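You operate a simulated robot arm through the tools that you are given. There is no shell and no other tool.

Carry out the task below with a simulated two-armed robot. There is one attempt and no reset: what you move stays moved.

## Task
Check lead one on the lead checker and sort it by the limit.
Fine: one press of the green key; good tray if within the limit, else reject tray.

It is judged by the outcome, as a careful person would: the job done as asked, and still so three seconds after it is handed in. It fails if anything else is knocked over, pushed out of place, dropped, spilled or broken.

## Robot
Two 7-joint arms with three-finger grippers on one trunk that stands fixed in place. Base frame: the origin is at the foot of the trunk, x ahead of it, y to its left, z up; the work surface is at about z = 852. Lengths are in mm, angles in degrees, forces in N, time in s.
The left shoulder is at [30, 124, 1008], the right one opposite. With the tool pointing down near the work surface each hand reaches from about 100 to 780 mm from the base axis, measured 20 degrees to its own side. Payload 2.2 kg a hand.
Tool frame (each hand has its own): the origin (TCP) lies between the finger pads and is the grasp point; the fingertips stand 28 mm ahead of it; z points along the fingers, y is the line along which they close. The gripper opens to 102 mm; its body begins 71 mm behind the TCP.
Orientation is that of the tool frame in the base frame, as a unit quaternion [w, x, y, z]. With the fingers straight down and closing along the base's y, the tool's x points along the base's -x, its y along +y and its z along -z.

## Interface
- The arms move only by the tool nudge_tool. It takes "left_series", "right_series" or both (then of equal length, played together; a hand with none holds still); each is a list of rows, each a list of 2 entries, a list of its own where there are three numbers: the shift along the base's x, y, z in mm, then the turn, a rotation vector about the base's x, y, z in degrees. In form: [[[x, y, z], [wx, wy, wz]], ...]. A call has 1 to 20 rows; each row shifts and turns the commanded pose from where the row before left it. "left_grip" and "right_grip" are, for a hand that has rows, the closure, from 0 (fully open) to 1 (shut), set as the call begins (left out, the last holds). A row lasts 0.2 s, in which the tool goes at most 50 mm and 8.6 degrees; a call with a longer step from one row to the next is refused whole, and so is a gripper value outside its range. A pose out of reach is approached as far as the arm can. The call stops where the force on the tool passes 40 N (or 10 N more than at its start, if that is more) or the arm is blocked; 0.2 s more then pass. The fingers move at their own pace (about 143.6 mm/s each) and stop on an object; they squeeze with about 20 N. The grip force told is the motor's: it shows also when the fingers shut on nothing. Time passes only in rows, and 0.2 s behind the last, so rows that do not move let the fingers close. It gives the time, the measured TCP pose, the force on the tool (base axes), the opening and the grip force at its end, in the units of the frame above (readings bear some noise), with the torque about the TCP (base axes, N m) and any sound that the robot's microphone picked up.
- Cameras (640 x 400 px; columns grow to the right, rows downward): "scene" is now at [49.7, -18.2, 1714.5]; the picture's right is [-0.09, -1.00, 0.00], its down [-0.79, 0.07, -0.61] and it looks along [0.61, -0.05, -0.79] (base axes); focal length 322 px, centre (320, 200). "left" rides on the left gripper at [72, 38, -86] in its tool frame; the picture's right is [-0.46, 0.89, 0.00], its down [-0.60, -0.32, -0.73] and it looks along [-0.65, -0.34, 0.68] (tool axes); focal length 256 px, centre (320, 200). "right" rides on the right gripper at [69, 44, -86] in its tool frame; the picture's right is [-0.53, 0.85, 0.00], its down [-0.58, -0.36, -0.73] and it looks along [-0.62, -0.39, 0.68] (tool axes); focal length 256 px, centre (320, 200). There is no depth. A picture from a camera that has moved, and an enlarged one, comes with that camera's place and axes in the base frame and with its lens. The place of the scene camera against the robot may be out by one fixed shift of up to 18 mm in any direction.
- camera(camera): a new picture of that camera. It takes no simulated time.
- move_column(by): moves the trunk up (or, below 0, down) by that many mm; the arms and the scene camera ride with it, the base frame stays. It gives what a move gives, with no picture.
- turn_head(pan, tilt): turns the head with the scene camera to pan (to the left, within 143 degrees either way) and tilt (down, from -29 to 69), counted from straight ahead of the robot. It gives what a move gives.
- inspect(camera, box): a new picture of the part [left, top, right, bottom] of that camera's present view, enlarged. It takes no simulated time.
- job_done(): hands the job in; it is judged then, once.

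Places have to be worked out from the pictures, the camera data and where the tool is seen. Open the grippers and draw the arms clear of the work before you hand the job in, unless the task says otherwise.

The tools are called by a JSON object that holds its "method" and its "body". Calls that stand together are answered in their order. nudge_tool: Moves the arms, as the interface text tells. Its arguments: {"type":"object","properties":{"left_series":{"type":"array","items":{"type":"array"}},"left_grip":{"type":"number"},"right_series":{"type":"array","items":{"type":"array"}},"right_grip":{"type":"number"}},"required":[]} The other tools are called the same way: move_column (by) moves the trunk up or down; turn_head (pan, tilt) turns the head that bears the scene camera; camera (camera) takes a picture; inspect (camera, box) takes an enlarged picture of a part of a camera's view; job_done () hands the job in.

At the start:

```text
clock: 0.0
left_eef_pos: [495.4, 236.4, 1163.1]
left_ee_rot: [0.0, 0.0, 1.0, 0.0]
left_contact_force: [-0.1, 0.7, -0.8]
left_moment: [0.01, -0.01, -0.03]
left_opening: 101.7
left_grip_force: 0.0
right_eef_pos: [472.3, -144.3, 1152.2]
right_ee_rot: [-0.001, 0.0, 1.0, 0.0]
right_contact_force: [-0.1, 0.0, 0.0]
right_moment: [0.02, 0.04, -0.01]
right_opening: 102.3
right_grip_force: 0.1
trunk travel left (down, up): [-250.0, 290.0]
head pan, tilt (commanded): [-4.9, 52.2]
```

scene: 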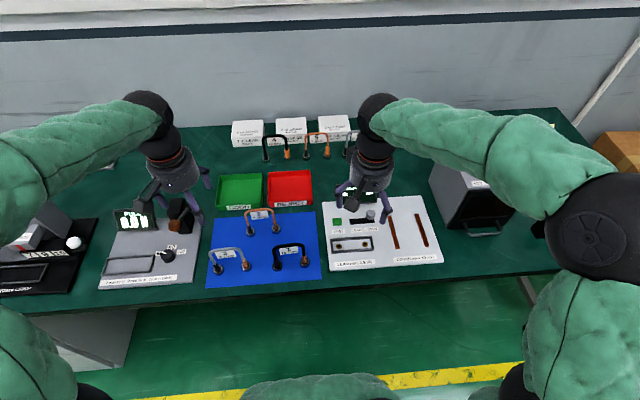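
right: 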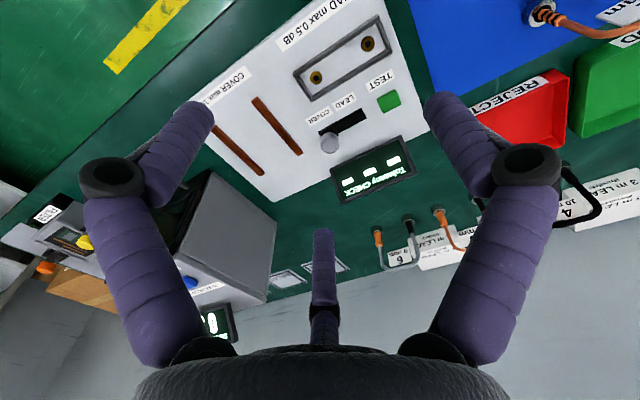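
left: 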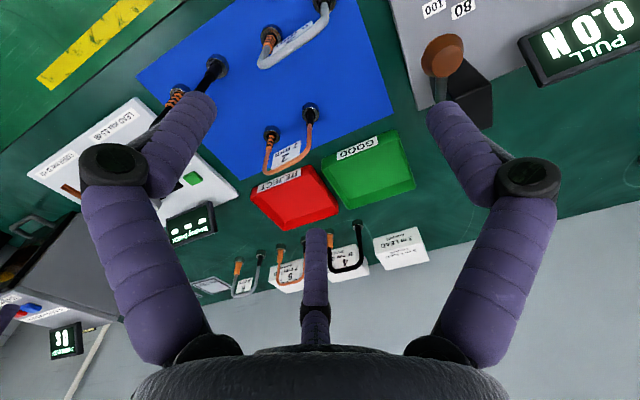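

I see a bench with a blue mat holding leads, a white lead checker with a display, good/reject trays and other devices. I will enlarge parts of the views to read labels.

{"method": "inspect", "body": {"camera": "scene", "box": [200, 160, 330, 290]}}

{"method": "inspect", "body": {"camera": "scene", "box": [310, 180, 450, 280]}}

{"method": "inspect", "body": {"camera": "right", "box": [200, 0, 440, 210]}}

{"method": "inspect", "body": {"camera": "left", "box": [130, 0, 390, 170]}}

```text
3.08 times, centred on (265, 225) of scene
camera zoom: at [49.7, -18.2, 1714.5], right [-0.09, -1.0, 0.0], down [-0.79, 0.07, -0.61], along [0.61, -0.05, -0.79], focal length 992 px, centre (489, 123)
```

zoom: 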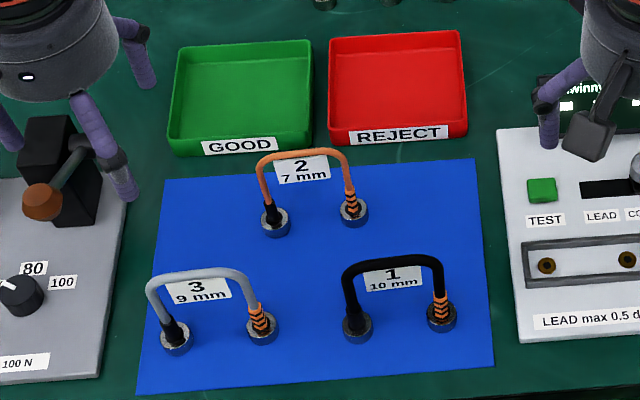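

```text
4.00 times, centred on (380, 230) of scene
camera zoom: at [49.7, -18.2, 1714.5], right [-0.09, -1.0, 0.0], down [-0.79, 0.07, -0.61], along [0.61, -0.05, -0.79], focal length 1289 px, centre (80, 80)
```

zoom: 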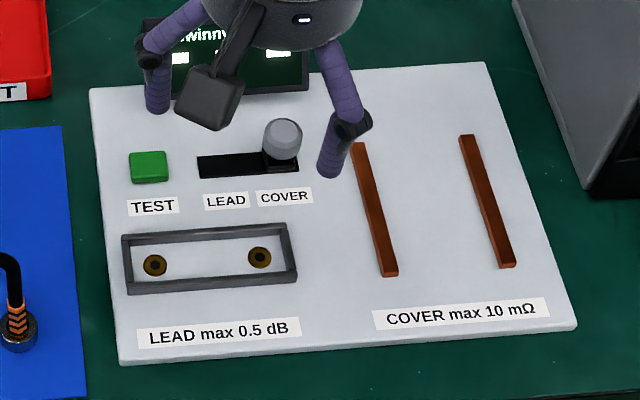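

```text
1.90 times, centred on (320, 105) of right
camera zoom: at [402.3, -101.9, 1238.6], right [0.53, 0.85, 0.0], down [0.58, -0.36, 0.73], along [0.62, -0.39, -0.68], focal length 488 px, centre (320, 381)
```

zoom: 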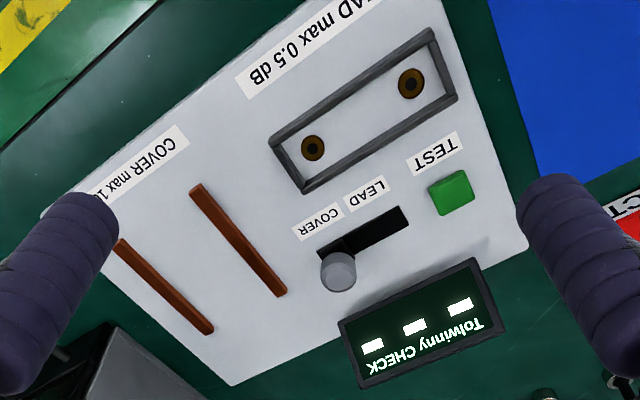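

```text
2.35 times, centred on (260, 85) of left
camera zoom: at [422.4, 276.3, 1250.4], right [0.46, 0.89, 0.0], down [0.6, -0.32, 0.73], along [0.65, -0.34, -0.68], focal length 602 px, centre (461, 471)
```

zoom: 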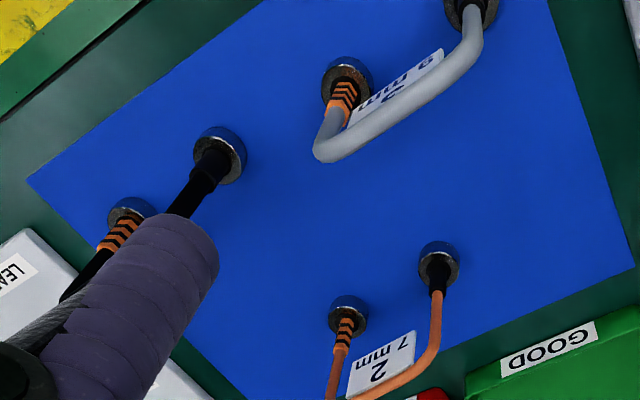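

Lead 1 (black, "10 mm") stands on the blue mat and the checker's slider is at COVER. I will look at the boxes, the screen and the rest of the bench before moving anything.

{"method": "inspect", "body": {"camera": "scene", "box": [220, 105, 370, 170]}}

{"method": "inspect", "body": {"camera": "scene", "box": [0, 190, 210, 300]}}

{"method": "inspect", "body": {"camera": "right", "box": [260, 10, 440, 120]}}

{"method": "inspect", "body": {"camera": "right", "box": [290, 80, 430, 210]}}

```text
4.27 times, centred on (295, 138) of scene
camera zoom: at [49.7, -18.2, 1714.5], right [-0.09, -1.0, 0.0], down [-0.79, 0.07, -0.61], along [0.61, -0.05, -0.79], focal length 1375 px, centre (427, 467)
```

zoom: 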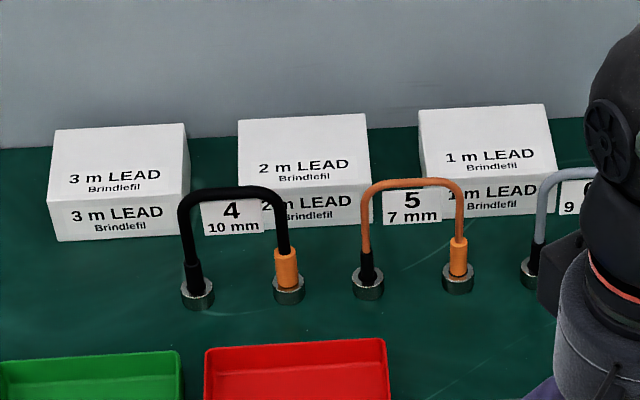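

```text
3.05 times, centred on (105, 245) of scene
camera zoom: at [49.7, -18.2, 1714.5], right [-0.09, -1.0, 0.0], down [-0.79, 0.07, -0.61], along [0.61, -0.05, -0.79], focal length 982 px, centre (975, 63)
```

zoom: 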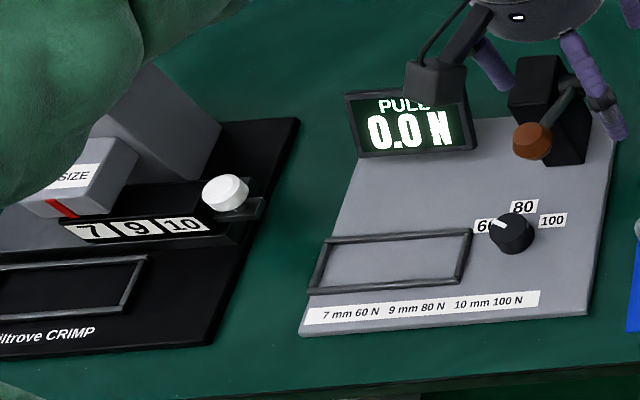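

```text
3.56 times, centred on (350, 65) of right
camera zoom: at [402.3, -101.9, 1238.6], right [0.53, 0.85, 0.0], down [0.58, -0.36, 0.73], along [0.62, -0.39, -0.68], focal length 910 px, centre (213, 680)
```

zoom: 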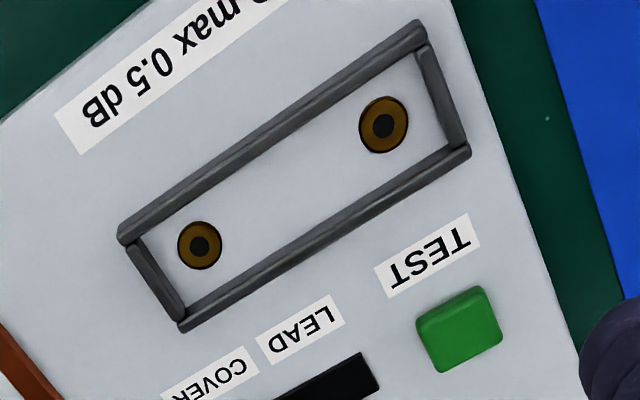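

```text
3.08 times, centred on (360, 145) of right
camera zoom: at [402.3, -101.9, 1238.6], right [0.53, 0.85, 0.0], down [0.58, -0.36, 0.73], along [0.62, -0.39, -0.68], focal length 788 px, centre (197, 369)
```

zoom: 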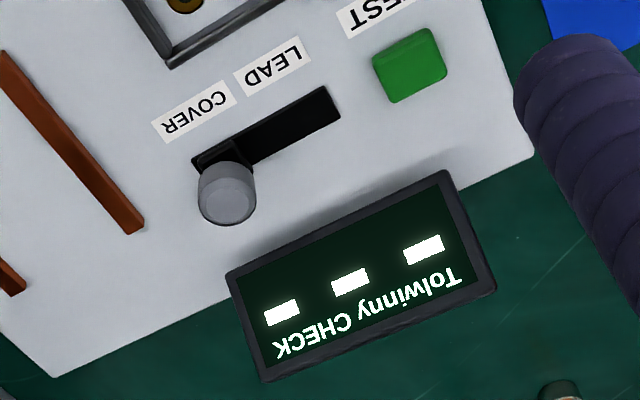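

The sockets sit at about (526, -105) and (526, -185) by the right hand camera, and the slider knob is near (616, -217) at COVER. I will lower the right hand a little, still well above the checker, for a closer look at the slider and display.

{"method": "nudge_tool", "body": {"right_series": [[[10, -3, -36], [0, 0, 0]], [[10, -3, -36], [0, 0, 0]], [[10, -3, -36], [0, 0, 0]], [[10, -3, -36], [0, 0, 0]], [[10, -4, -36], [0, 0, 0]], [[0, 0, 0], [0, 0, 0]]]}}

{"method": "camera", "body": {"camera": "right"}}

{"method": "camera", "body": {"camera": "scene"}}

```text
clock: 1.4
left_eef_pos: [494.6, 236.9, 1164.8]
left_ee_rot: [0.0, 0.0, 1.0, 0.0]
left_contact_force: [-0.6, -0.3, 0.3]
left_moment: [0.0, 0.0, -0.02]
left_opening: 101.9
left_grip_force: 0.1
right_eef_pos: [520.2, -157.8, 971.1]
right_ee_rot: [0.0, -0.001, 1.0, 0.0]
right_contact_force: [0.0, -0.1, 0.0]
right_moment: [-0.02, -0.01, 0.01]
right_opening: 102.2
right_grip_force: 0.0
trunk travel left (down, up): [-250.0, 290.0]
head pan, tilt (commanded): [-4.9, 52.2]
```

```text
taken
camera right: at [450.1, -115.2, 1057.5], right [0.53, 0.85, 0.0], down [0.58, -0.36, 0.73], along [0.62, -0.39, -0.68], focal length 256 px, centre (320, 200)
```

right: 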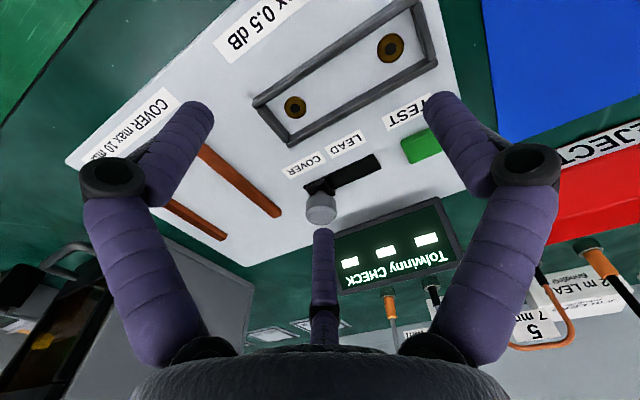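

```text
taken
camera scene: at [49.0, -18.0, 1714.6], right [-0.09, -1.0, 0.0], down [-0.79, 0.07, -0.61], along [0.61, -0.05, -0.79], focal length 322 px, centre (320, 200)
```

scene: 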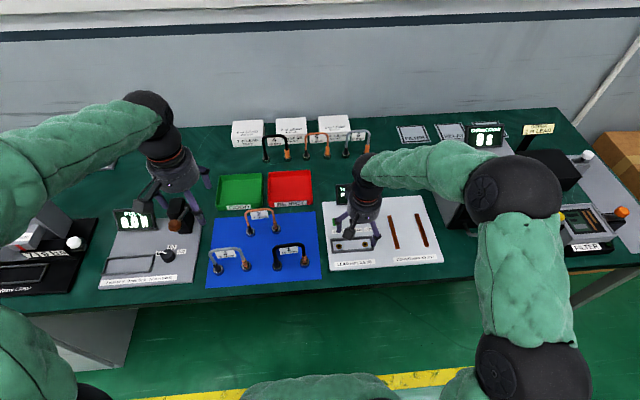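

The right hand is about 100 mm above the checker with nothing touched. I enlarge the slider and key area.

{"method": "inspect", "body": {"camera": "right", "box": [260, 120, 470, 300]}}

{"method": "inspect", "body": {"camera": "right", "box": [230, 0, 450, 150]}}

```text
2.22 times, centred on (365, 210) of right
camera zoom: at [450.1, -115.2, 1057.5], right [0.53, 0.85, 0.0], down [0.58, -0.36, 0.73], along [0.62, -0.39, -0.68], focal length 569 px, centre (220, 178)
```

zoom: 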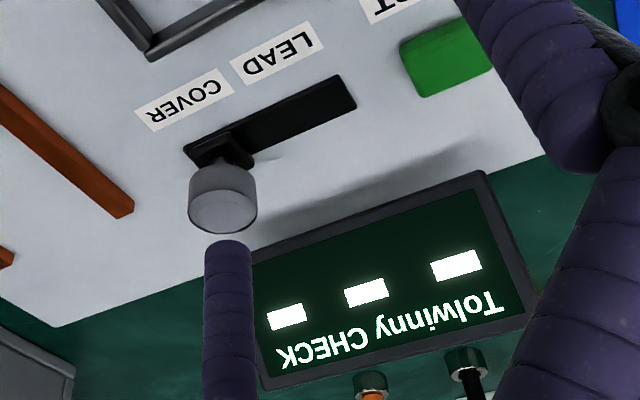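

```text
2.67 times, centred on (340, 75) of right
camera zoom: at [450.1, -115.2, 1057.5], right [0.53, 0.85, 0.0], down [0.58, -0.36, 0.73], along [0.62, -0.39, -0.68], focal length 683 px, centre (267, 533)
```

zoom: 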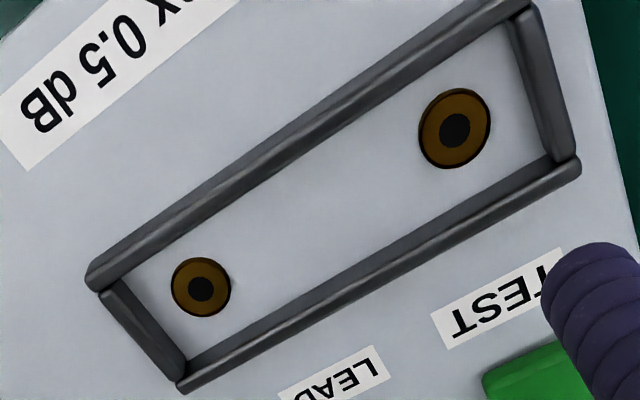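

The knob top triangulates to about (598, -207, 915), well ahead of the display, and LEAD lies about 39 mm toward +y. I close the right hand and move it to the -y side of the knob, still above it.

{"method": "nudge_tool", "body": {"right_series": [[[20, -28, 0], [0, 0, 0]], [[20, -28, 0], [0, 0, 0]], [[20, -28, 0], [0, 0, 0]], [[18, -26, 0], [0, 0, 0]], [[0, 0, 0], [0, 0, 0]]], "right_grip": 1}}

{"method": "camera", "body": {"camera": "right"}}

{"method": "inspect", "body": {"camera": "scene", "box": [310, 150, 450, 280]}}

```text
clock: 2.6
left_eef_pos: [494.3, 237.7, 1164.3]
left_ee_rot: [-0.001, 0.0, 1.0, 0.0]
left_contact_force: [-0.1, 0.2, 0.0]
left_moment: [0.01, -0.05, 0.0]
left_opening: 102.1
left_grip_force: 0.0
right_eef_pos: [600.8, -268.3, 974.2]
right_ee_rot: [0.0, 0.0, 1.0, -0.001]
right_contact_force: [0.4, -0.4, 0.2]
right_moment: [0.01, 0.0, -0.02]
right_opening: 2.3
right_grip_force: 19.7
trunk travel left (down, up): [-250.0, 290.0]
head pan, tilt (commanded): [-4.9, 52.2]
```

```text
taken
camera right: at [530.6, -225.3, 1060.2], right [0.53, 0.85, 0.0], down [0.58, -0.36, 0.73], along [0.62, -0.39, -0.68], focal length 256 px, centre (320, 200)
```

right: 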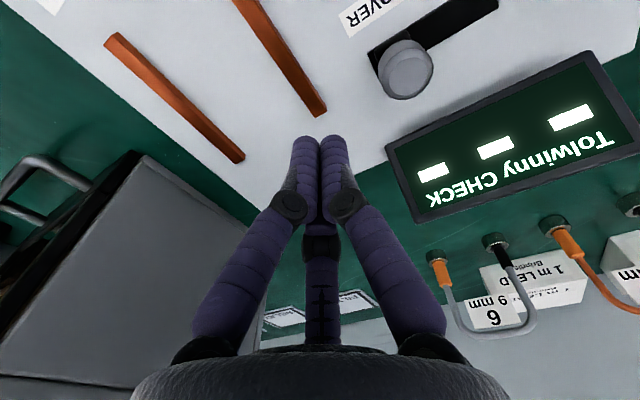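

```text
3.08 times, centred on (380, 215) of scene
camera zoom: at [49.4, -17.9, 1714.5], right [-0.09, -1.0, 0.0], down [-0.79, 0.07, -0.61], along [0.61, -0.05, -0.79], focal length 992 px, centre (135, 154)
```

zoom: 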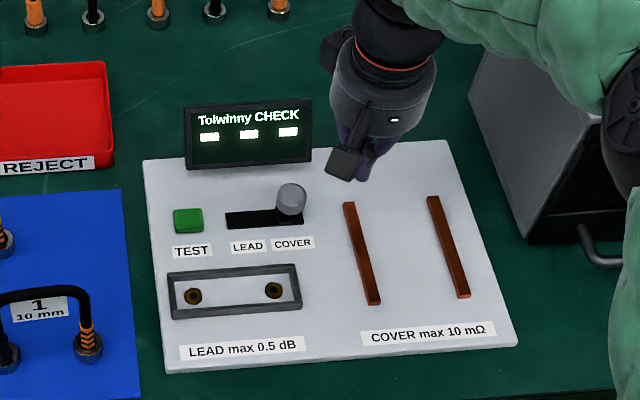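

The fingers are shut and the knob now triangulates to about (606, -213, 905). I descend beside the knob on its -y side with tips at about z = 882, above the plate.

{"method": "nudge_tool", "body": {"right_series": [[[6, 11, 0], [0, 0, 0]], [[0, 0, -25], [0, 0, 0]], [[0, 0, -25], [0, 0, 0]], [[0, 0, -14], [0, 0, 0]], [[0, 0, 0], [0, 0, 0]]]}}

{"method": "inspect", "body": {"camera": "scene", "box": [310, 150, 450, 280]}}

{"method": "camera", "body": {"camera": "right"}}

```text
clock: 3.8
left_eef_pos: [493.8, 236.7, 1163.1]
left_ee_rot: [-0.001, 0.001, 1.0, 0.0]
left_contact_force: [-0.3, -0.7, -0.1]
left_moment: [-0.03, 0.04, -0.01]
left_opening: 102.1
left_grip_force: 0.1
right_eef_pos: [608.7, -257.6, 907.1]
right_ee_rot: [0.0, 0.0, 1.0, 0.001]
right_contact_force: [-0.4, -1.0, -0.1]
right_moment: [0.03, 0.01, -0.04]
right_opening: 2.2
right_grip_force: 19.6
trunk travel left (down, up): [-250.0, 290.0]
head pan, tilt (commanded): [-4.9, 52.2]
```

```text
3.08 times, centred on (380, 215) of scene
camera zoom: at [49.7, -18.0, 1714.5], right [-0.09, -1.0, 0.0], down [-0.79, 0.07, -0.61], along [0.61, -0.05, -0.79], focal length 992 px, centre (135, 154)
```

zoom: 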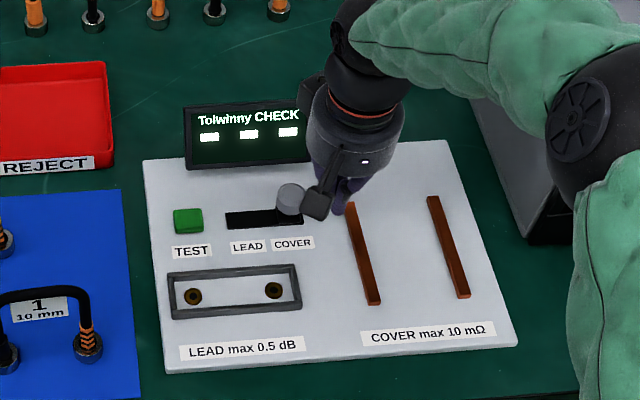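

```text
taken
camera right: at [537.8, -214.5, 993.8], right [0.53, 0.85, 0.0], down [0.58, -0.36, 0.73], along [0.62, -0.39, -0.68], focal length 256 px, centre (320, 200)
```

right: 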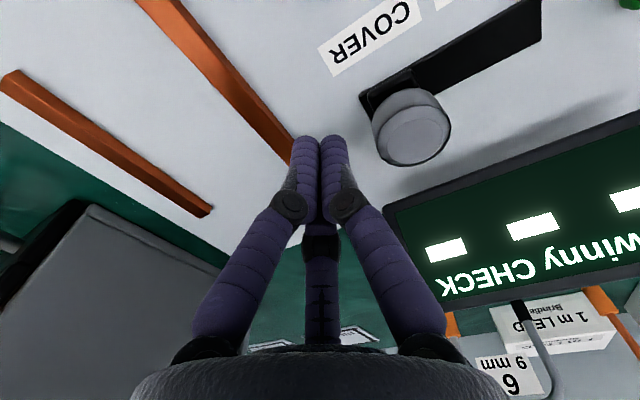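

The closed fingers are level with the knob on its -y side, nothing touched. I push slowly toward +y and watch the force.

{"method": "nudge_tool", "body": {"right_series": [[[0, 5, 0], [0, 0, 0]], [[0, 5, 0], [0, 0, 0]], [[0, 5, 0], [0, 0, 0]], [[0, 5, 0], [0, 0, 0]], [[0, 5, 0], [0, 0, 0]], [[0, 5, 0], [0, 0, 0]], [[0, 5, 0], [0, 0, 0]], [[0, 0, 0], [0, 0, 0]]]}}

{"method": "inspect", "body": {"camera": "scene", "box": [310, 150, 450, 280]}}

{"method": "camera", "body": {"camera": "right"}}

```text
clock: 5.6
left_eef_pos: [495.5, 236.2, 1165.4]
left_ee_rot: [0.0, 0.001, 1.0, 0.0]
left_contact_force: [-0.9, -0.3, 0.1]
left_moment: [0.03, -0.02, 0.03]
left_opening: 102.1
left_grip_force: 0.1
right_eef_pos: [606.0, -222.6, 906.5]
right_ee_rot: [0.0, -0.001, 1.0, 0.0]
right_contact_force: [-0.4, 0.3, -1.3]
right_moment: [-0.02, 0.0, -0.05]
right_opening: 2.0
right_grip_force: 20.0
trunk travel left (down, up): [-250.0, 290.0]
head pan, tilt (commanded): [-4.9, 52.2]
```

```text
3.08 times, centred on (380, 215) of scene
camera zoom: at [49.8, -18.4, 1714.5], right [-0.09, -1.0, 0.0], down [-0.79, 0.07, -0.61], along [0.61, -0.05, -0.79], focal length 992 px, centre (135, 154)
```

zoom: 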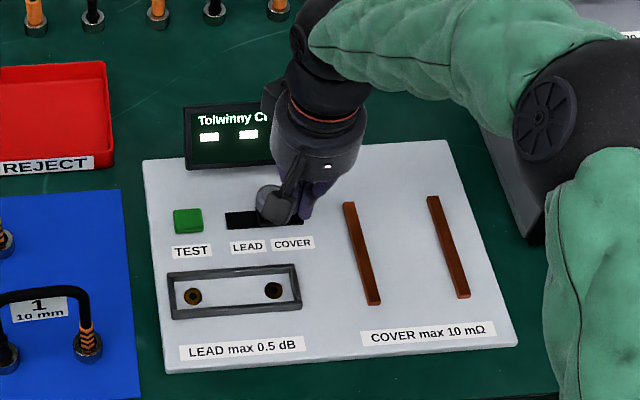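

```text
taken
camera right: at [536.4, -180.1, 993.0], right [0.53, 0.85, 0.0], down [0.58, -0.36, 0.73], along [0.62, -0.39, -0.68], focal length 256 px, centre (320, 200)
```

right: 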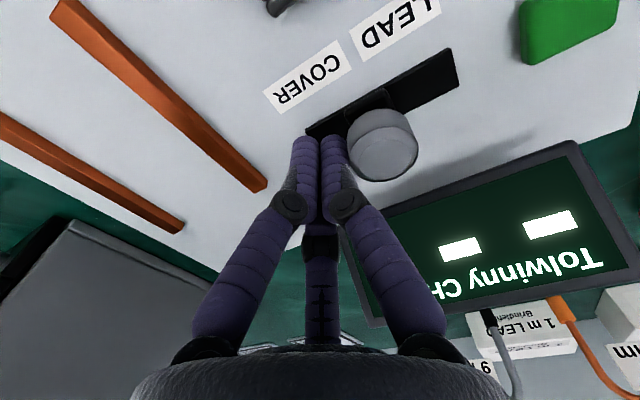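

The slider moves easily under the push and has left COVER. I keep pushing toward the LEAD end until it stops.

{"method": "nudge_tool", "body": {"right_series": [[[0, 5, 0], [0, 0, 0]], [[0, 5, 0], [0, 0, 0]], [[0, 5, 0], [0, 0, 0]], [[0, 5, 0], [0, 0, 0]], [[0, 4, 0], [0, 0, 0]], [[0, 3, 0], [0, 0, 0]], [[0, 3, 0], [0, 0, 0]], [[0, 0, 0], [0, 0, 0]]]}}

{"method": "inspect", "body": {"camera": "scene", "box": [310, 150, 450, 280]}}

{"method": "camera", "body": {"camera": "right"}}

```text
clock: 7.4
left_eef_pos: [495.0, 235.4, 1163.9]
left_ee_rot: [0.0, 0.001, 1.0, 0.0]
left_contact_force: [-0.1, -0.3, 0.1]
left_moment: [0.0, 0.03, -0.04]
left_opening: 102.0
left_grip_force: 0.2
right_eef_pos: [606.6, -197.1, 907.4]
right_ee_rot: [0.0, 0.0, 1.0, -0.001]
right_contact_force: [-1.8, -10.6, 0.5]
right_moment: [-0.04, 0.04, 0.01]
right_opening: 2.2
right_grip_force: 19.7
trunk travel left (down, up): [-250.0, 290.0]
head pan, tilt (commanded): [-4.9, 52.2]
```

```text
3.08 times, centred on (380, 215) of scene
camera zoom: at [49.6, -19.5, 1714.5], right [-0.09, -1.0, 0.0], down [-0.79, 0.07, -0.61], along [0.61, -0.05, -0.79], focal length 992 px, centre (135, 154)
```

zoom: 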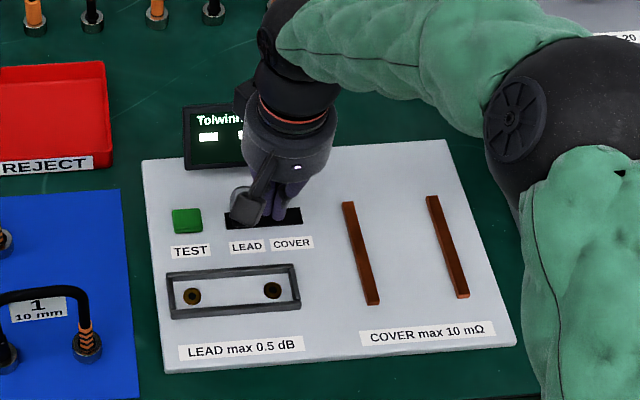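

```text
taken
camera right: at [537.0, -153.9, 993.5], right [0.53, 0.85, 0.0], down [0.58, -0.36, 0.73], along [0.62, -0.39, -0.68], focal length 256 px, centre (320, 200)
```

right: 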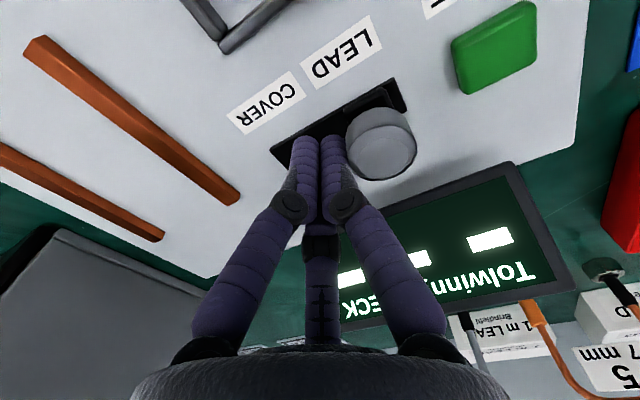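

The force rose to about 10 N along -y: the slider is at its end stop at LEAD. I back off 15 mm, rise, and withdraw the right hand to view the result.

{"method": "nudge_tool", "body": {"right_series": [[[0, -10, 0], [0, 0, 0]], [[0, -10, 0], [0, 0, 0]], [[0, 0, 30], [0, 0, 0]], [[0, 0, 40], [0, 0, 0]], [[-30, -20, 30], [0, 0, 0]], [[-30, -20, 30], [0, 0, 0]], [[0, 0, 0], [0, 0, 0]]]}}

{"method": "inspect", "body": {"camera": "scene", "box": [310, 150, 450, 280]}}

{"method": "camera", "body": {"camera": "right"}}

```text
clock: 9.0
left_eef_pos: [494.7, 237.7, 1163.1]
left_ee_rot: [-0.002, 0.0, 1.0, 0.0]
left_contact_force: [-0.4, 0.3, 0.5]
left_moment: [0.0, 0.0, -0.01]
left_opening: 101.8
left_grip_force: 0.1
right_eef_pos: [547.3, -257.0, 1038.6]
right_ee_rot: [-0.001, -0.001, 1.0, 0.0]
right_contact_force: [0.6, 0.1, 0.0]
right_moment: [0.05, 0.01, -0.01]
right_opening: 2.1
right_grip_force: 19.8
trunk travel left (down, up): [-250.0, 290.0]
head pan, tilt (commanded): [-4.9, 52.2]
```

```text
3.08 times, centred on (380, 215) of scene
camera zoom: at [51.0, -18.1, 1714.4], right [-0.09, -1.0, 0.0], down [-0.79, 0.07, -0.61], along [0.61, -0.05, -0.79], focal length 992 px, centre (135, 154)
```

zoom: 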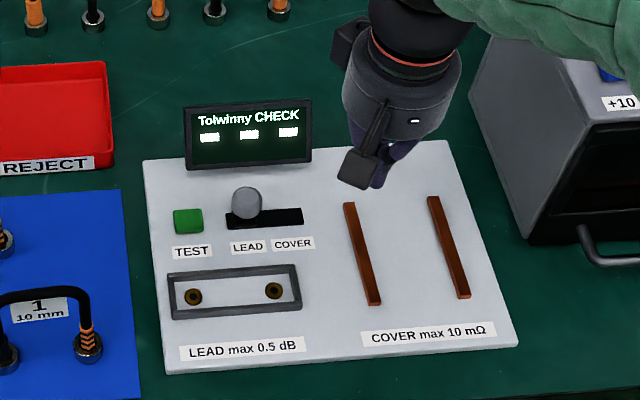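

```text
taken
camera right: at [477.3, -213.9, 1125.0], right [0.53, 0.85, 0.0], down [0.58, -0.36, 0.73], along [0.62, -0.39, -0.68], focal length 256 px, centre (320, 200)
```

right: 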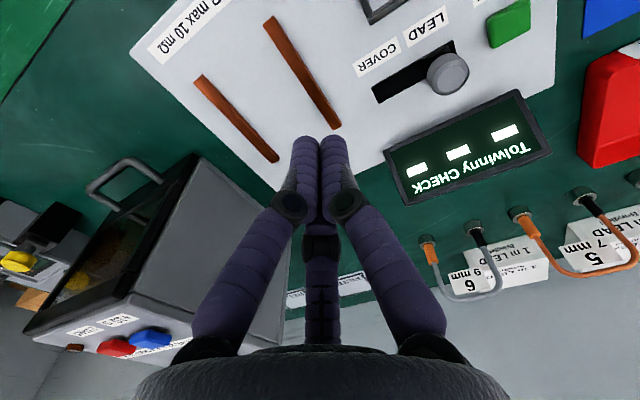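

The slider now stands at LEAD and the display is unchanged. I park the right hand higher and to the right, and turn the left hand 90° about the vertical so it will close along base x, across lead 1's arch.

{"method": "nudge_tool", "body": {"left_series": [[[-5, -10, -8], [0, 0, -8.5]], [[-5, -10, -8], [0, 0, -8.5]], [[-5, -10, -8], [0, 0, -8.5]], [[-5, -10, -8], [0, 0, -8.5]], [[-5, -10, -8], [0, 0, -8.5]], [[-5, -10, -8], [0, 0, -8.5]], [[-5, -10, -8], [0, 0, -8.5]], [[-5, -10, -8], [0, 0, -8.5]], [[-5, -10, -8], [0, 0, -8.5]], [[-5, -10, -8], [0, 0, -8.5]], [[0, 0, 0], [0, 0, -5]], [[0, 0, 0], [0, 0, 0]]], "right_series": [[[-11, -10, 10], [0, 0, 0]], [[-11, -10, 10], [0, 0, 0]], [[-11, -10, 10], [0, 0, 0]], [[-11, -10, 10], [0, 0, 0]], [[-11, -10, 10], [0, 0, 0]], [[-11, -10, 10], [0, 0, 0]], [[-11, -10, 10], [0, 0, 0]], [[-11, -10, 10], [0, 0, 0]], [[-11, -10, 10], [0, 0, 0]], [[-11, -10, 10], [0, 0, 0]], [[0, 0, 0], [0, 0, 0]], [[0, 0, 0], [0, 0, 0]]]}}

{"method": "camera", "body": {"camera": "left"}}

{"method": "camera", "body": {"camera": "scene"}}

```text
clock: 11.6
left_eef_pos: [444.5, 137.5, 1082.1]
left_ee_rot: [0.0, 0.707, 0.707, 0.0]
left_contact_force: [-0.1, -0.4, 0.7]
left_moment: [-0.05, -0.01, 0.0]
left_opening: 102.0
left_grip_force: 0.0
right_eef_pos: [436.4, -355.8, 1138.3]
right_ee_rot: [0.001, 0.0, 1.0, 0.0]
right_contact_force: [-0.1, -0.6, -0.4]
right_moment: [-0.01, 0.02, -0.02]
right_opening: 1.7
right_grip_force: 19.5
trunk travel left (down, up): [-250.0, 290.0]
head pan, tilt (commanded): [-4.9, 52.2]
```

```text
taken
camera left: at [481.9, 211.3, 1169.7], right [0.89, -0.47, 0.0], down [-0.32, -0.6, 0.73], along [-0.34, -0.65, -0.68], focal length 256 px, centre (320, 200)
```

left: 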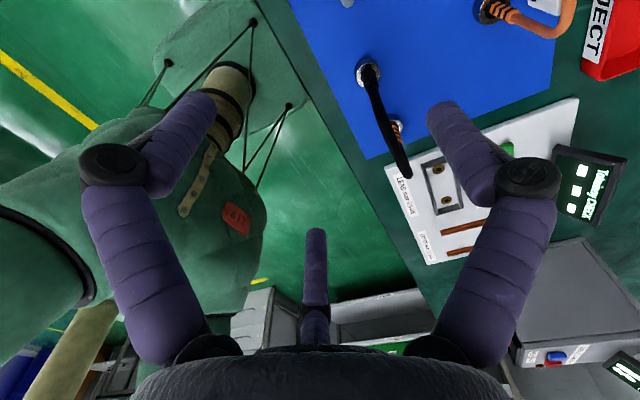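

```text
taken
camera scene: at [49.4, -18.4, 1714.5], right [-0.09, -1.0, 0.0], down [-0.79, 0.07, -0.61], along [0.61, -0.05, -0.79], focal length 322 px, centre (320, 200)
```

scene: 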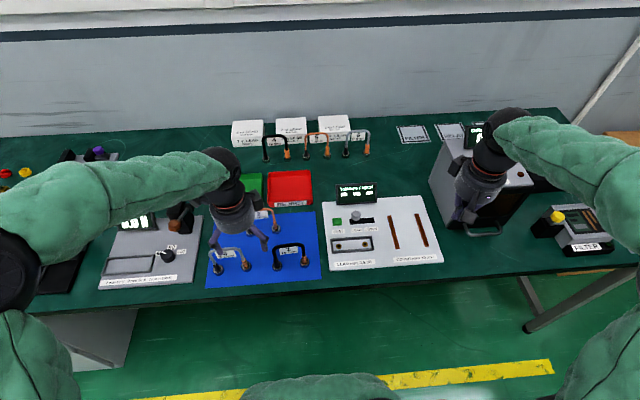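

The turn worked and both hands are clear. I enlarge the left hand's view of lead 1 and the scene's view to fix its two plugs.

{"method": "inspect", "body": {"camera": "left", "box": [320, 30, 480, 190]}}

{"method": "inspect", "body": {"camera": "scene", "box": [200, 220, 330, 290]}}

```text
2.50 times, centred on (400, 110) of left
camera zoom: at [481.9, 211.3, 1169.7], right [0.89, -0.47, 0.0], down [-0.32, -0.6, 0.73], along [-0.34, -0.65, -0.68], focal length 640 px, centre (120, 425)
```

zoom: 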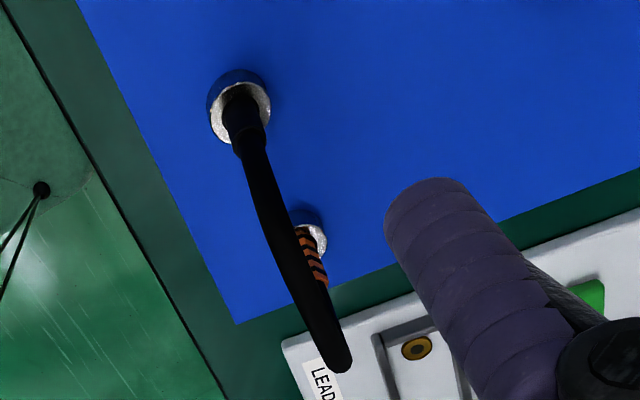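

```text
4.92 times, centred on (265, 255) of scene
camera zoom: at [49.4, -18.4, 1714.5], right [-0.09, -1.0, 0.0], down [-0.79, 0.07, -0.61], along [0.61, -0.05, -0.79], focal length 1586 px, centre (591, -71)
```

zoom: 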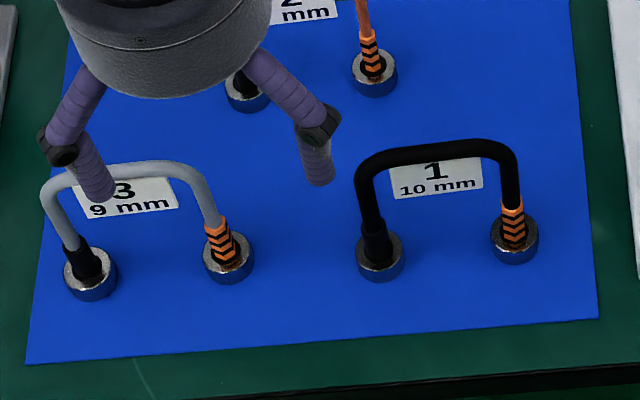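

Lead 1's plugs come out near A (477, 84) and B (487, 5), with the arch top about z = 965. I move the left hand above the arch centre at a safe height with a small yaw to match the lead, then look again.

{"method": "nudge_tool", "body": {"left_series": [[[9, -23, -10], [0, 0, 1.5]], [[9, -23, -10], [0, 0, 1.5]], [[9, -23, -10], [0, 0, 1.5]], [[10, -23, -10], [0, 0, 1.5]], [[0, 0, 0], [0, 0, 0]], [[0, 0, 0], [0, 0, 0]]]}}

{"method": "camera", "body": {"camera": "left"}}

{"method": "inspect", "body": {"camera": "scene", "box": [200, 180, 360, 290]}}

```text
clock: 13.0
left_eef_pos: [483.7, 43.1, 1044.7]
left_ee_rot: [0.0, 0.669, 0.743, -0.001]
left_contact_force: [0.0, 0.0, 0.0]
left_moment: [0.02, 0.02, -0.01]
left_opening: 101.9
left_grip_force: 0.0
right_eef_pos: [436.4, -355.7, 1137.4]
right_ee_rot: [0.0, 0.0, 1.0, 0.0]
right_contact_force: [0.6, -0.8, 0.5]
right_moment: [0.01, 0.01, 0.03]
right_opening: 2.3
right_grip_force: 19.7
trunk travel left (down, up): [-250.0, 290.0]
head pan, tilt (commanded): [-4.9, 52.2]
```

```text
taken
camera left: at [513.7, 119.9, 1131.2], right [0.93, -0.37, 0.0], down [-0.25, -0.63, 0.73], along [-0.27, -0.68, -0.68], focal length 256 px, centre (320, 200)
```

left: 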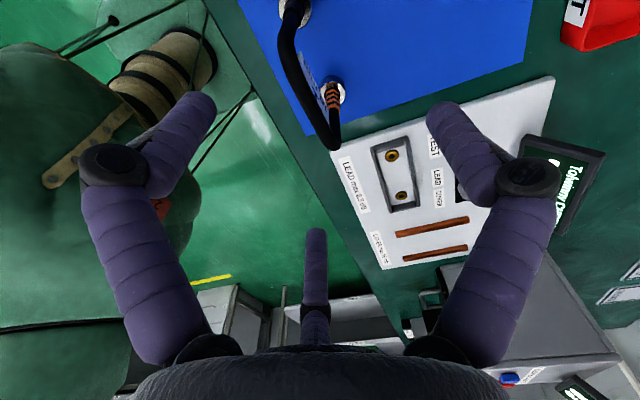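

```text
3.64 times, centred on (280, 235) of scene
camera zoom: at [50.1, -18.8, 1714.5], right [-0.09, -1.0, 0.0], down [-0.79, 0.07, -0.61], along [0.61, -0.05, -0.79], focal length 1172 px, centre (466, 73)
```

zoom: 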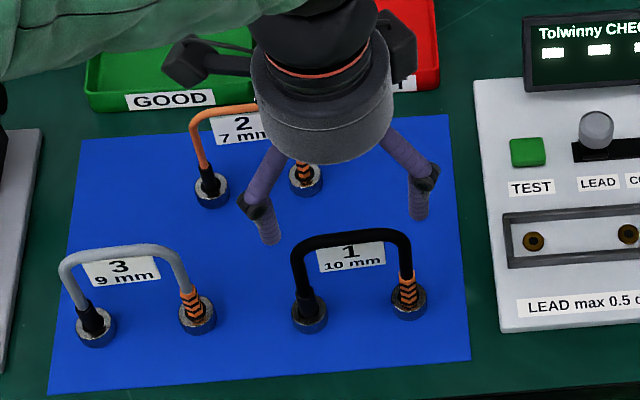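

The hand is centred above the arch with about 80 mm spare height. I enlarge the left view to refine the plug places and yaw before descending.

{"method": "inspect", "body": {"camera": "left", "box": [260, 0, 400, 160]}}

```text
2.50 times, centred on (330, 80) of left
camera zoom: at [513.7, 119.9, 1131.2], right [0.93, -0.37, 0.0], down [-0.25, -0.63, 0.73], along [-0.27, -0.68, -0.68], focal length 640 px, centre (295, 500)
```

zoom: 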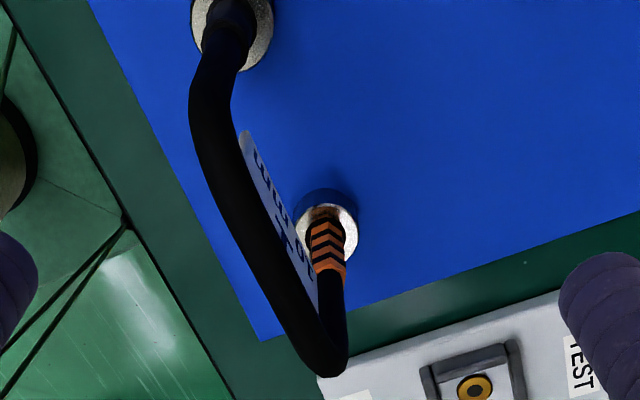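

Refined: arch centre about (480, 42), top of cable about z = 966, yaw about 6°, matching the hand. I descend with the open fingers straddling the cable and stop to check before closing.

{"method": "nudge_tool", "body": {"left_series": [[[-4, -1, -20], [0, 0, 0]], [[0, 0, -20], [0, 0, 0]], [[0, 0, -20], [0, 0, 0]], [[0, 0, -16], [0, 0, 0]], [[0, 0, 0], [0, 0, 0]], [[0, 0, 0], [0, 0, 0]]]}}

{"method": "camera", "body": {"camera": "left"}}

{"method": "inspect", "body": {"camera": "scene", "box": [200, 180, 360, 290]}}

```text
clock: 14.4
left_eef_pos: [478.5, 42.7, 967.2]
left_ee_rot: [0.0, 0.669, 0.743, 0.0]
left_contact_force: [0.5, 0.1, 0.9]
left_moment: [0.01, 0.04, -0.01]
left_opening: 102.2
left_grip_force: 0.0
right_eef_pos: [437.5, -355.1, 1137.3]
right_ee_rot: [0.001, 0.0, 1.0, -0.001]
right_contact_force: [0.1, 0.6, 0.7]
right_moment: [0.0, 0.03, -0.03]
right_opening: 2.3
right_grip_force: 19.9
trunk travel left (down, up): [-250.0, 290.0]
head pan, tilt (commanded): [-4.9, 52.2]
```

```text
taken
camera left: at [509.1, 119.9, 1054.8], right [0.93, -0.37, 0.0], down [-0.25, -0.63, 0.73], along [-0.27, -0.68, -0.68], focal length 256 px, centre (320, 200)
```

left: 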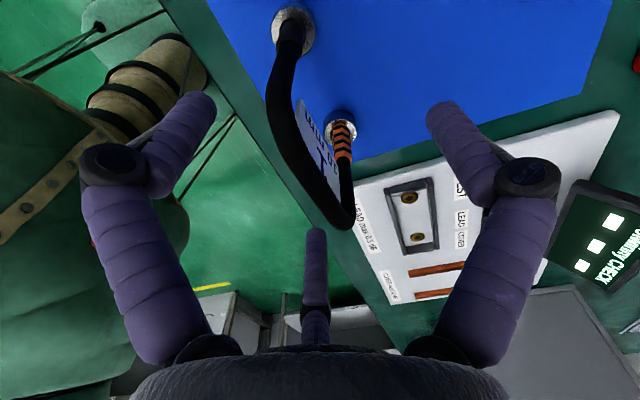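

```text
3.64 times, centred on (280, 235) of scene
camera zoom: at [49.9, -18.3, 1714.5], right [-0.09, -1.0, 0.0], down [-0.79, 0.07, -0.61], along [0.61, -0.05, -0.79], focal length 1172 px, centre (466, 73)
```

zoom: 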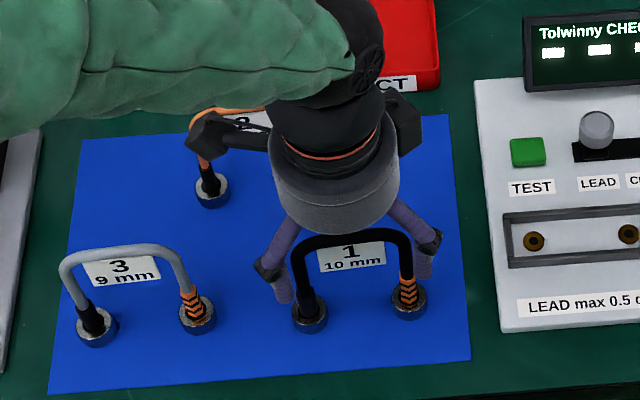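

The cable passes through the grasp centre within a few mm in both views, and the fingers are clear of both legs. I close the left gripper on the arch.

{"method": "nudge_tool", "body": {"left_series": [[[-1, 0, 0], [0, 0, 0]], [[0, 0, 0], [0, 0, 0]], [[0, 0, 0], [0, 0, 0]], [[0, 0, 0], [0, 0, 0]]], "left_grip": 1}}

{"method": "camera", "body": {"camera": "left"}}

{"method": "inspect", "body": {"camera": "scene", "box": [200, 180, 360, 290]}}

```text
clock: 15.4
left_eef_pos: [476.6, 42.6, 969.3]
left_ee_rot: [0.0, 0.669, 0.743, -0.001]
left_contact_force: [-0.4, 1.3, 1.5]
left_moment: [-0.11, 0.01, 0.01]
left_opening: 18.0
left_grip_force: 19.9
right_eef_pos: [436.7, -355.0, 1138.7]
right_ee_rot: [0.001, 0.0, 1.0, 0.0]
right_contact_force: [0.6, -0.1, 0.3]
right_moment: [0.03, -0.02, 0.0]
right_opening: 1.9
right_grip_force: 20.1
trunk travel left (down, up): [-250.0, 290.0]
head pan, tilt (commanded): [-4.9, 52.2]
```

```text
taken
camera left: at [507.6, 120.6, 1055.2], right [0.93, -0.37, 0.0], down [-0.25, -0.63, 0.73], along [-0.27, -0.68, -0.68], focal length 256 px, centre (320, 200)
```

left: 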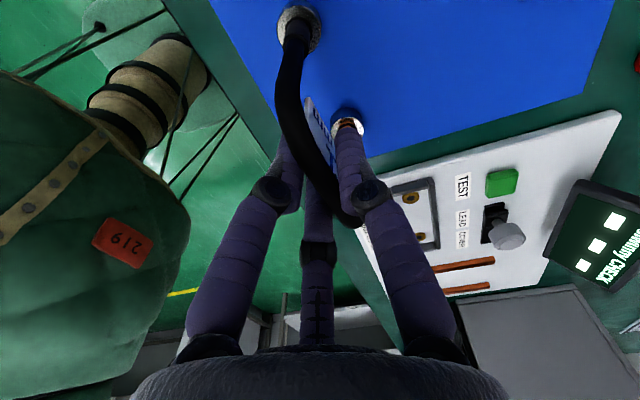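

```text
3.64 times, centred on (280, 235) of scene
camera zoom: at [49.6, -18.4, 1714.5], right [-0.09, -1.0, 0.0], down [-0.79, 0.07, -0.61], along [0.61, -0.05, -0.79], focal length 1172 px, centre (466, 73)
```

zoom: 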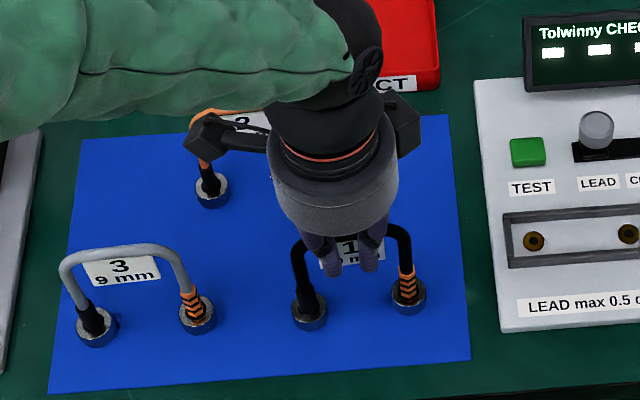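

The fingers stopped at 18 mm with 20 N, and the lead has not shifted. I lift straight up slowly and watch the force.

{"method": "nudge_tool", "body": {"left_series": [[[0, 0, 5], [0, 0, 0]], [[0, 0, 10], [0, 0, 0]], [[0, 0, 15], [0, 0, 0]], [[0, 0, 20], [0, 0, 0]], [[0, 0, 0], [0, 0, 0]]]}}

{"method": "camera", "body": {"camera": "left"}}

{"method": "inspect", "body": {"camera": "scene", "box": [200, 180, 360, 290]}}

```text
clock: 16.6
left_eef_pos: [476.6, 44.3, 1017.3]
left_ee_rot: [-0.001, 0.669, 0.743, -0.001]
left_contact_force: [-0.3, 0.4, -1.3]
left_moment: [0.01, 0.0, 0.01]
left_opening: 17.8
left_grip_force: 19.6
right_eef_pos: [436.4, -355.6, 1139.3]
right_ee_rot: [0.0, 0.0, 1.0, 0.0]
right_contact_force: [-0.4, -1.1, -0.6]
right_moment: [0.03, -0.02, -0.01]
right_opening: 2.2
right_grip_force: 20.4
trunk travel left (down, up): [-250.0, 290.0]
head pan, tilt (commanded): [-4.9, 52.2]
```

```text
taken
camera left: at [506.6, 122.1, 1104.2], right [0.93, -0.37, 0.0], down [-0.25, -0.63, 0.73], along [-0.27, -0.68, -0.68], focal length 256 px, centre (320, 200)
```

left: 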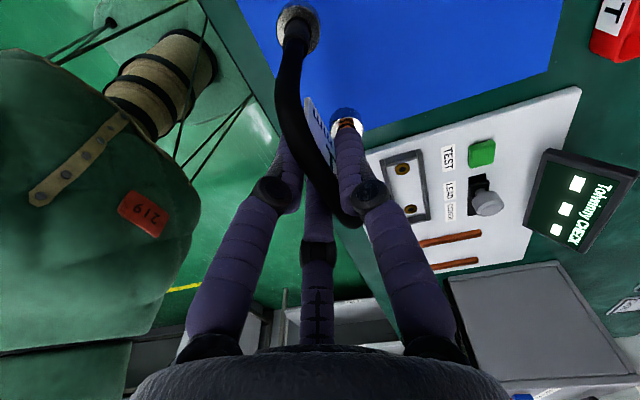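

```text
3.64 times, centred on (280, 235) of scene
camera zoom: at [50.3, -18.4, 1714.5], right [-0.09, -1.0, 0.0], down [-0.79, 0.07, -0.61], along [0.61, -0.05, -0.79], focal length 1172 px, centre (466, 73)
```

zoom: 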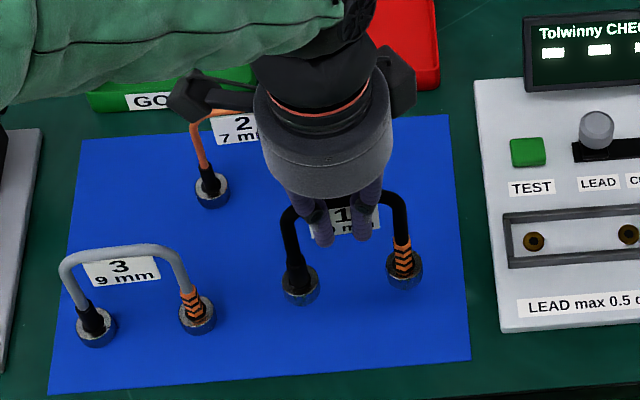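

Lead 1 is lifted cleanly and hangs steady in the grip. I carry it over the sockets at a safe height, turning back the yaw so the plugs line up along y.

{"method": "nudge_tool", "body": {"left_series": [[[2, -5, 10], [0, 0, 0]], [[4, -15, 8], [0, 0, -0.6]], [[5, -20, 4], [0, 0, -0.6]], [[5, -20, 0], [0, 0, -0.6]], [[5, -20, 0], [0, 0, -0.6]], [[5, -20, 0], [0, 0, -0.6]], [[5, -20, 0], [0, 0, -0.6]], [[5, -20, 0], [0, 0, -0.6]], [[4, -20, 0], [0, 0, -0.6]], [[3, -16, 0], [0, 0, -0.6]], [[3, -13, 0], [0, 0, -0.6]], [[0, 0, 0], [0, 0, 0]], [[0, 0, 0], [0, 0, 0]]]}}

{"method": "camera", "body": {"camera": "left"}}

{"method": "camera", "body": {"camera": "scene"}}

{"method": "camera", "body": {"camera": "right"}}

```text
clock: 19.4
left_eef_pos: [521.7, -145.1, 1040.5]
left_ee_rot: [0.0, 0.707, 0.707, 0.0]
left_contact_force: [-0.2, -0.8, -1.8]
left_moment: [-0.03, 0.04, -0.03]
left_opening: 17.7
left_grip_force: 20.1
right_eef_pos: [435.7, -355.8, 1137.1]
right_ee_rot: [-0.001, 0.0, 1.0, 0.001]
right_contact_force: [-0.7, -0.5, 0.0]
right_moment: [0.02, 0.01, 0.0]
right_opening: 2.2
right_grip_force: 19.8
trunk travel left (down, up): [-250.0, 290.0]
head pan, tilt (commanded): [-4.9, 52.2]
```

```text
taken
camera left: at [559.1, -71.6, 1127.0], right [0.89, -0.46, 0.0], down [-0.32, -0.6, 0.73], along [-0.34, -0.65, -0.68], focal length 256 px, centre (320, 200)
```

left: 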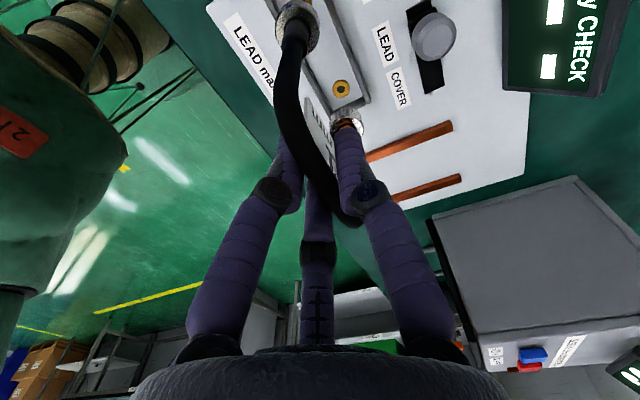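

```text
taken
camera scene: at [50.0, -18.8, 1714.5], right [-0.09, -1.0, 0.0], down [-0.79, 0.07, -0.61], along [0.61, -0.05, -0.79], focal length 322 px, centre (320, 200)
```

scene: 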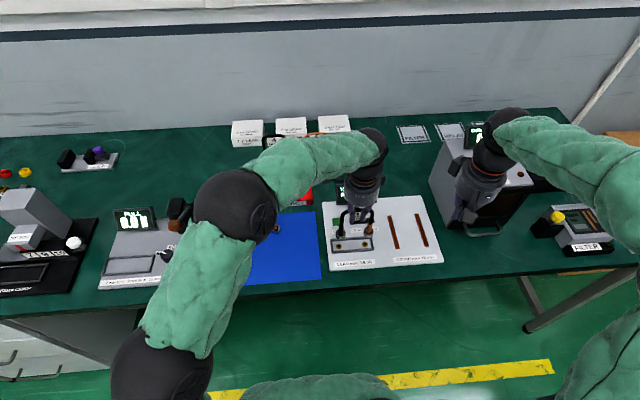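

```text
taken
camera right: at [366.3, -312.7, 1224.1], right [0.53, 0.85, 0.0], down [0.58, -0.36, 0.73], along [0.62, -0.39, -0.68], focal length 256 px, centre (320, 200)
```

right: 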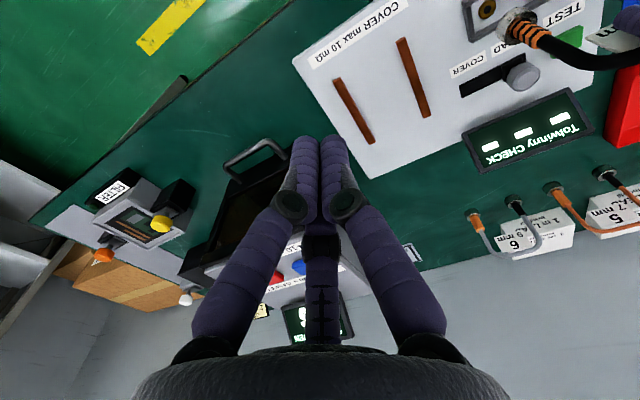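

The lead hangs over the socket frame with discs about 60 mm above it. I open and turn the right hand in place so its camera looks at the sockets from the right front for a second view.

{"method": "nudge_tool", "body": {"right_series": [[[-3, 0, -4], [0, 0, 8.4]], [[-3, 0, -4], [0, 0, 8.4]], [[-3, 0, -4], [0, 0, 8.4]], [[-3, 0, -4], [0, 0, 8.4]], [[-3, 0, -4], [0, 0, 8.4]], [[-3, 0, -4], [0, 0, 8.4]], [[-3, 0, -4], [0, 0, 8.4]], [[-3, 0, -4], [0, 0, 8.4]], [[-3, 0, -4], [0, 0, 8.4]], [[-3, 0, -4], [0, 0, 8.4]], [[0, 0, 0], [0, 0, 8]], [[0, 0, 0], [0, 0, 0]]], "right_grip": 0}}

{"method": "camera", "body": {"camera": "right"}}

{"method": "inspect", "body": {"camera": "left", "box": [230, 0, 430, 140]}}

{"method": "inspect", "body": {"camera": "scene", "box": [310, 180, 430, 270]}}

```text
clock: 22.0
left_eef_pos: [521.7, -145.5, 1040.7]
left_ee_rot: [0.0, 0.707, 0.707, 0.001]
left_contact_force: [-0.3, -0.4, -1.1]
left_moment: [-0.02, 0.0, 0.04]
left_opening: 17.6
left_grip_force: 20.2
right_eef_pos: [405.6, -355.5, 1096.4]
right_ee_rot: [0.0, 0.72, -0.694, 0.0]
right_contact_force: [-0.3, 0.1, 0.0]
right_moment: [0.03, -0.02, 0.05]
right_opening: 102.0
right_grip_force: 0.1
trunk travel left (down, up): [-250.0, 290.0]
head pan, tilt (commanded): [-4.9, 52.2]
```

```text
taken
camera right: at [364.0, -426.1, 1184.1], right [-0.86, 0.5, 0.0], down [0.34, 0.59, 0.73], along [0.37, 0.63, -0.68], focal length 256 px, centre (320, 200)
```

right: 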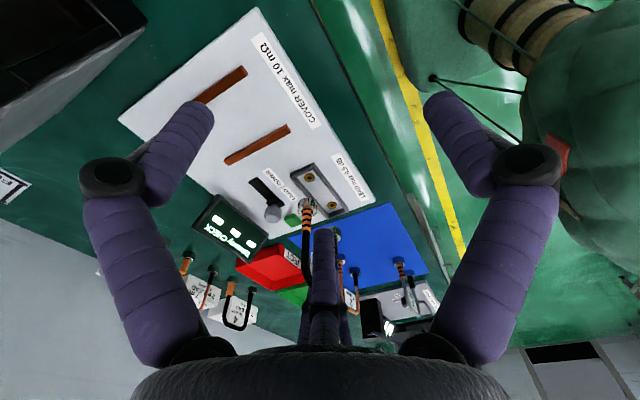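

```text
2.86 times, centred on (330, 70) of left
camera zoom: at [559.0, -71.3, 1127.0], right [0.89, -0.46, 0.0], down [-0.32, -0.6, 0.73], along [-0.34, -0.65, -0.68], focal length 731 px, centre (291, 571)
```

zoom: 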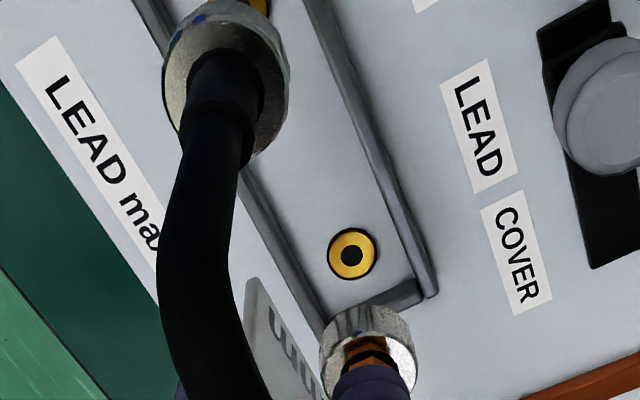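

```text
4.44 times, centred on (370, 225) of scene
camera zoom: at [49.8, -18.5, 1714.5], right [-0.09, -1.0, 0.0], down [-0.79, 0.07, -0.61], along [0.61, -0.05, -0.79], focal length 1432 px, centre (98, 89)
```

zoom: 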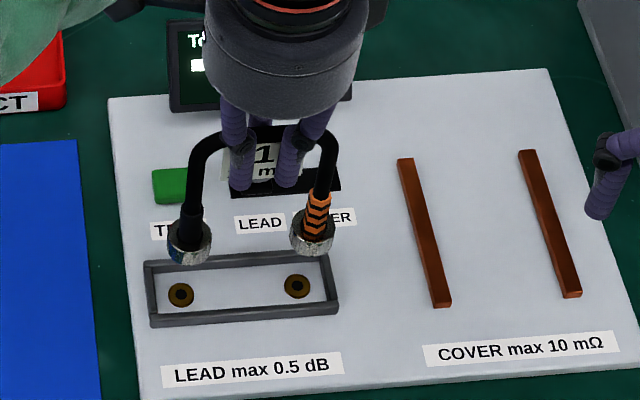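

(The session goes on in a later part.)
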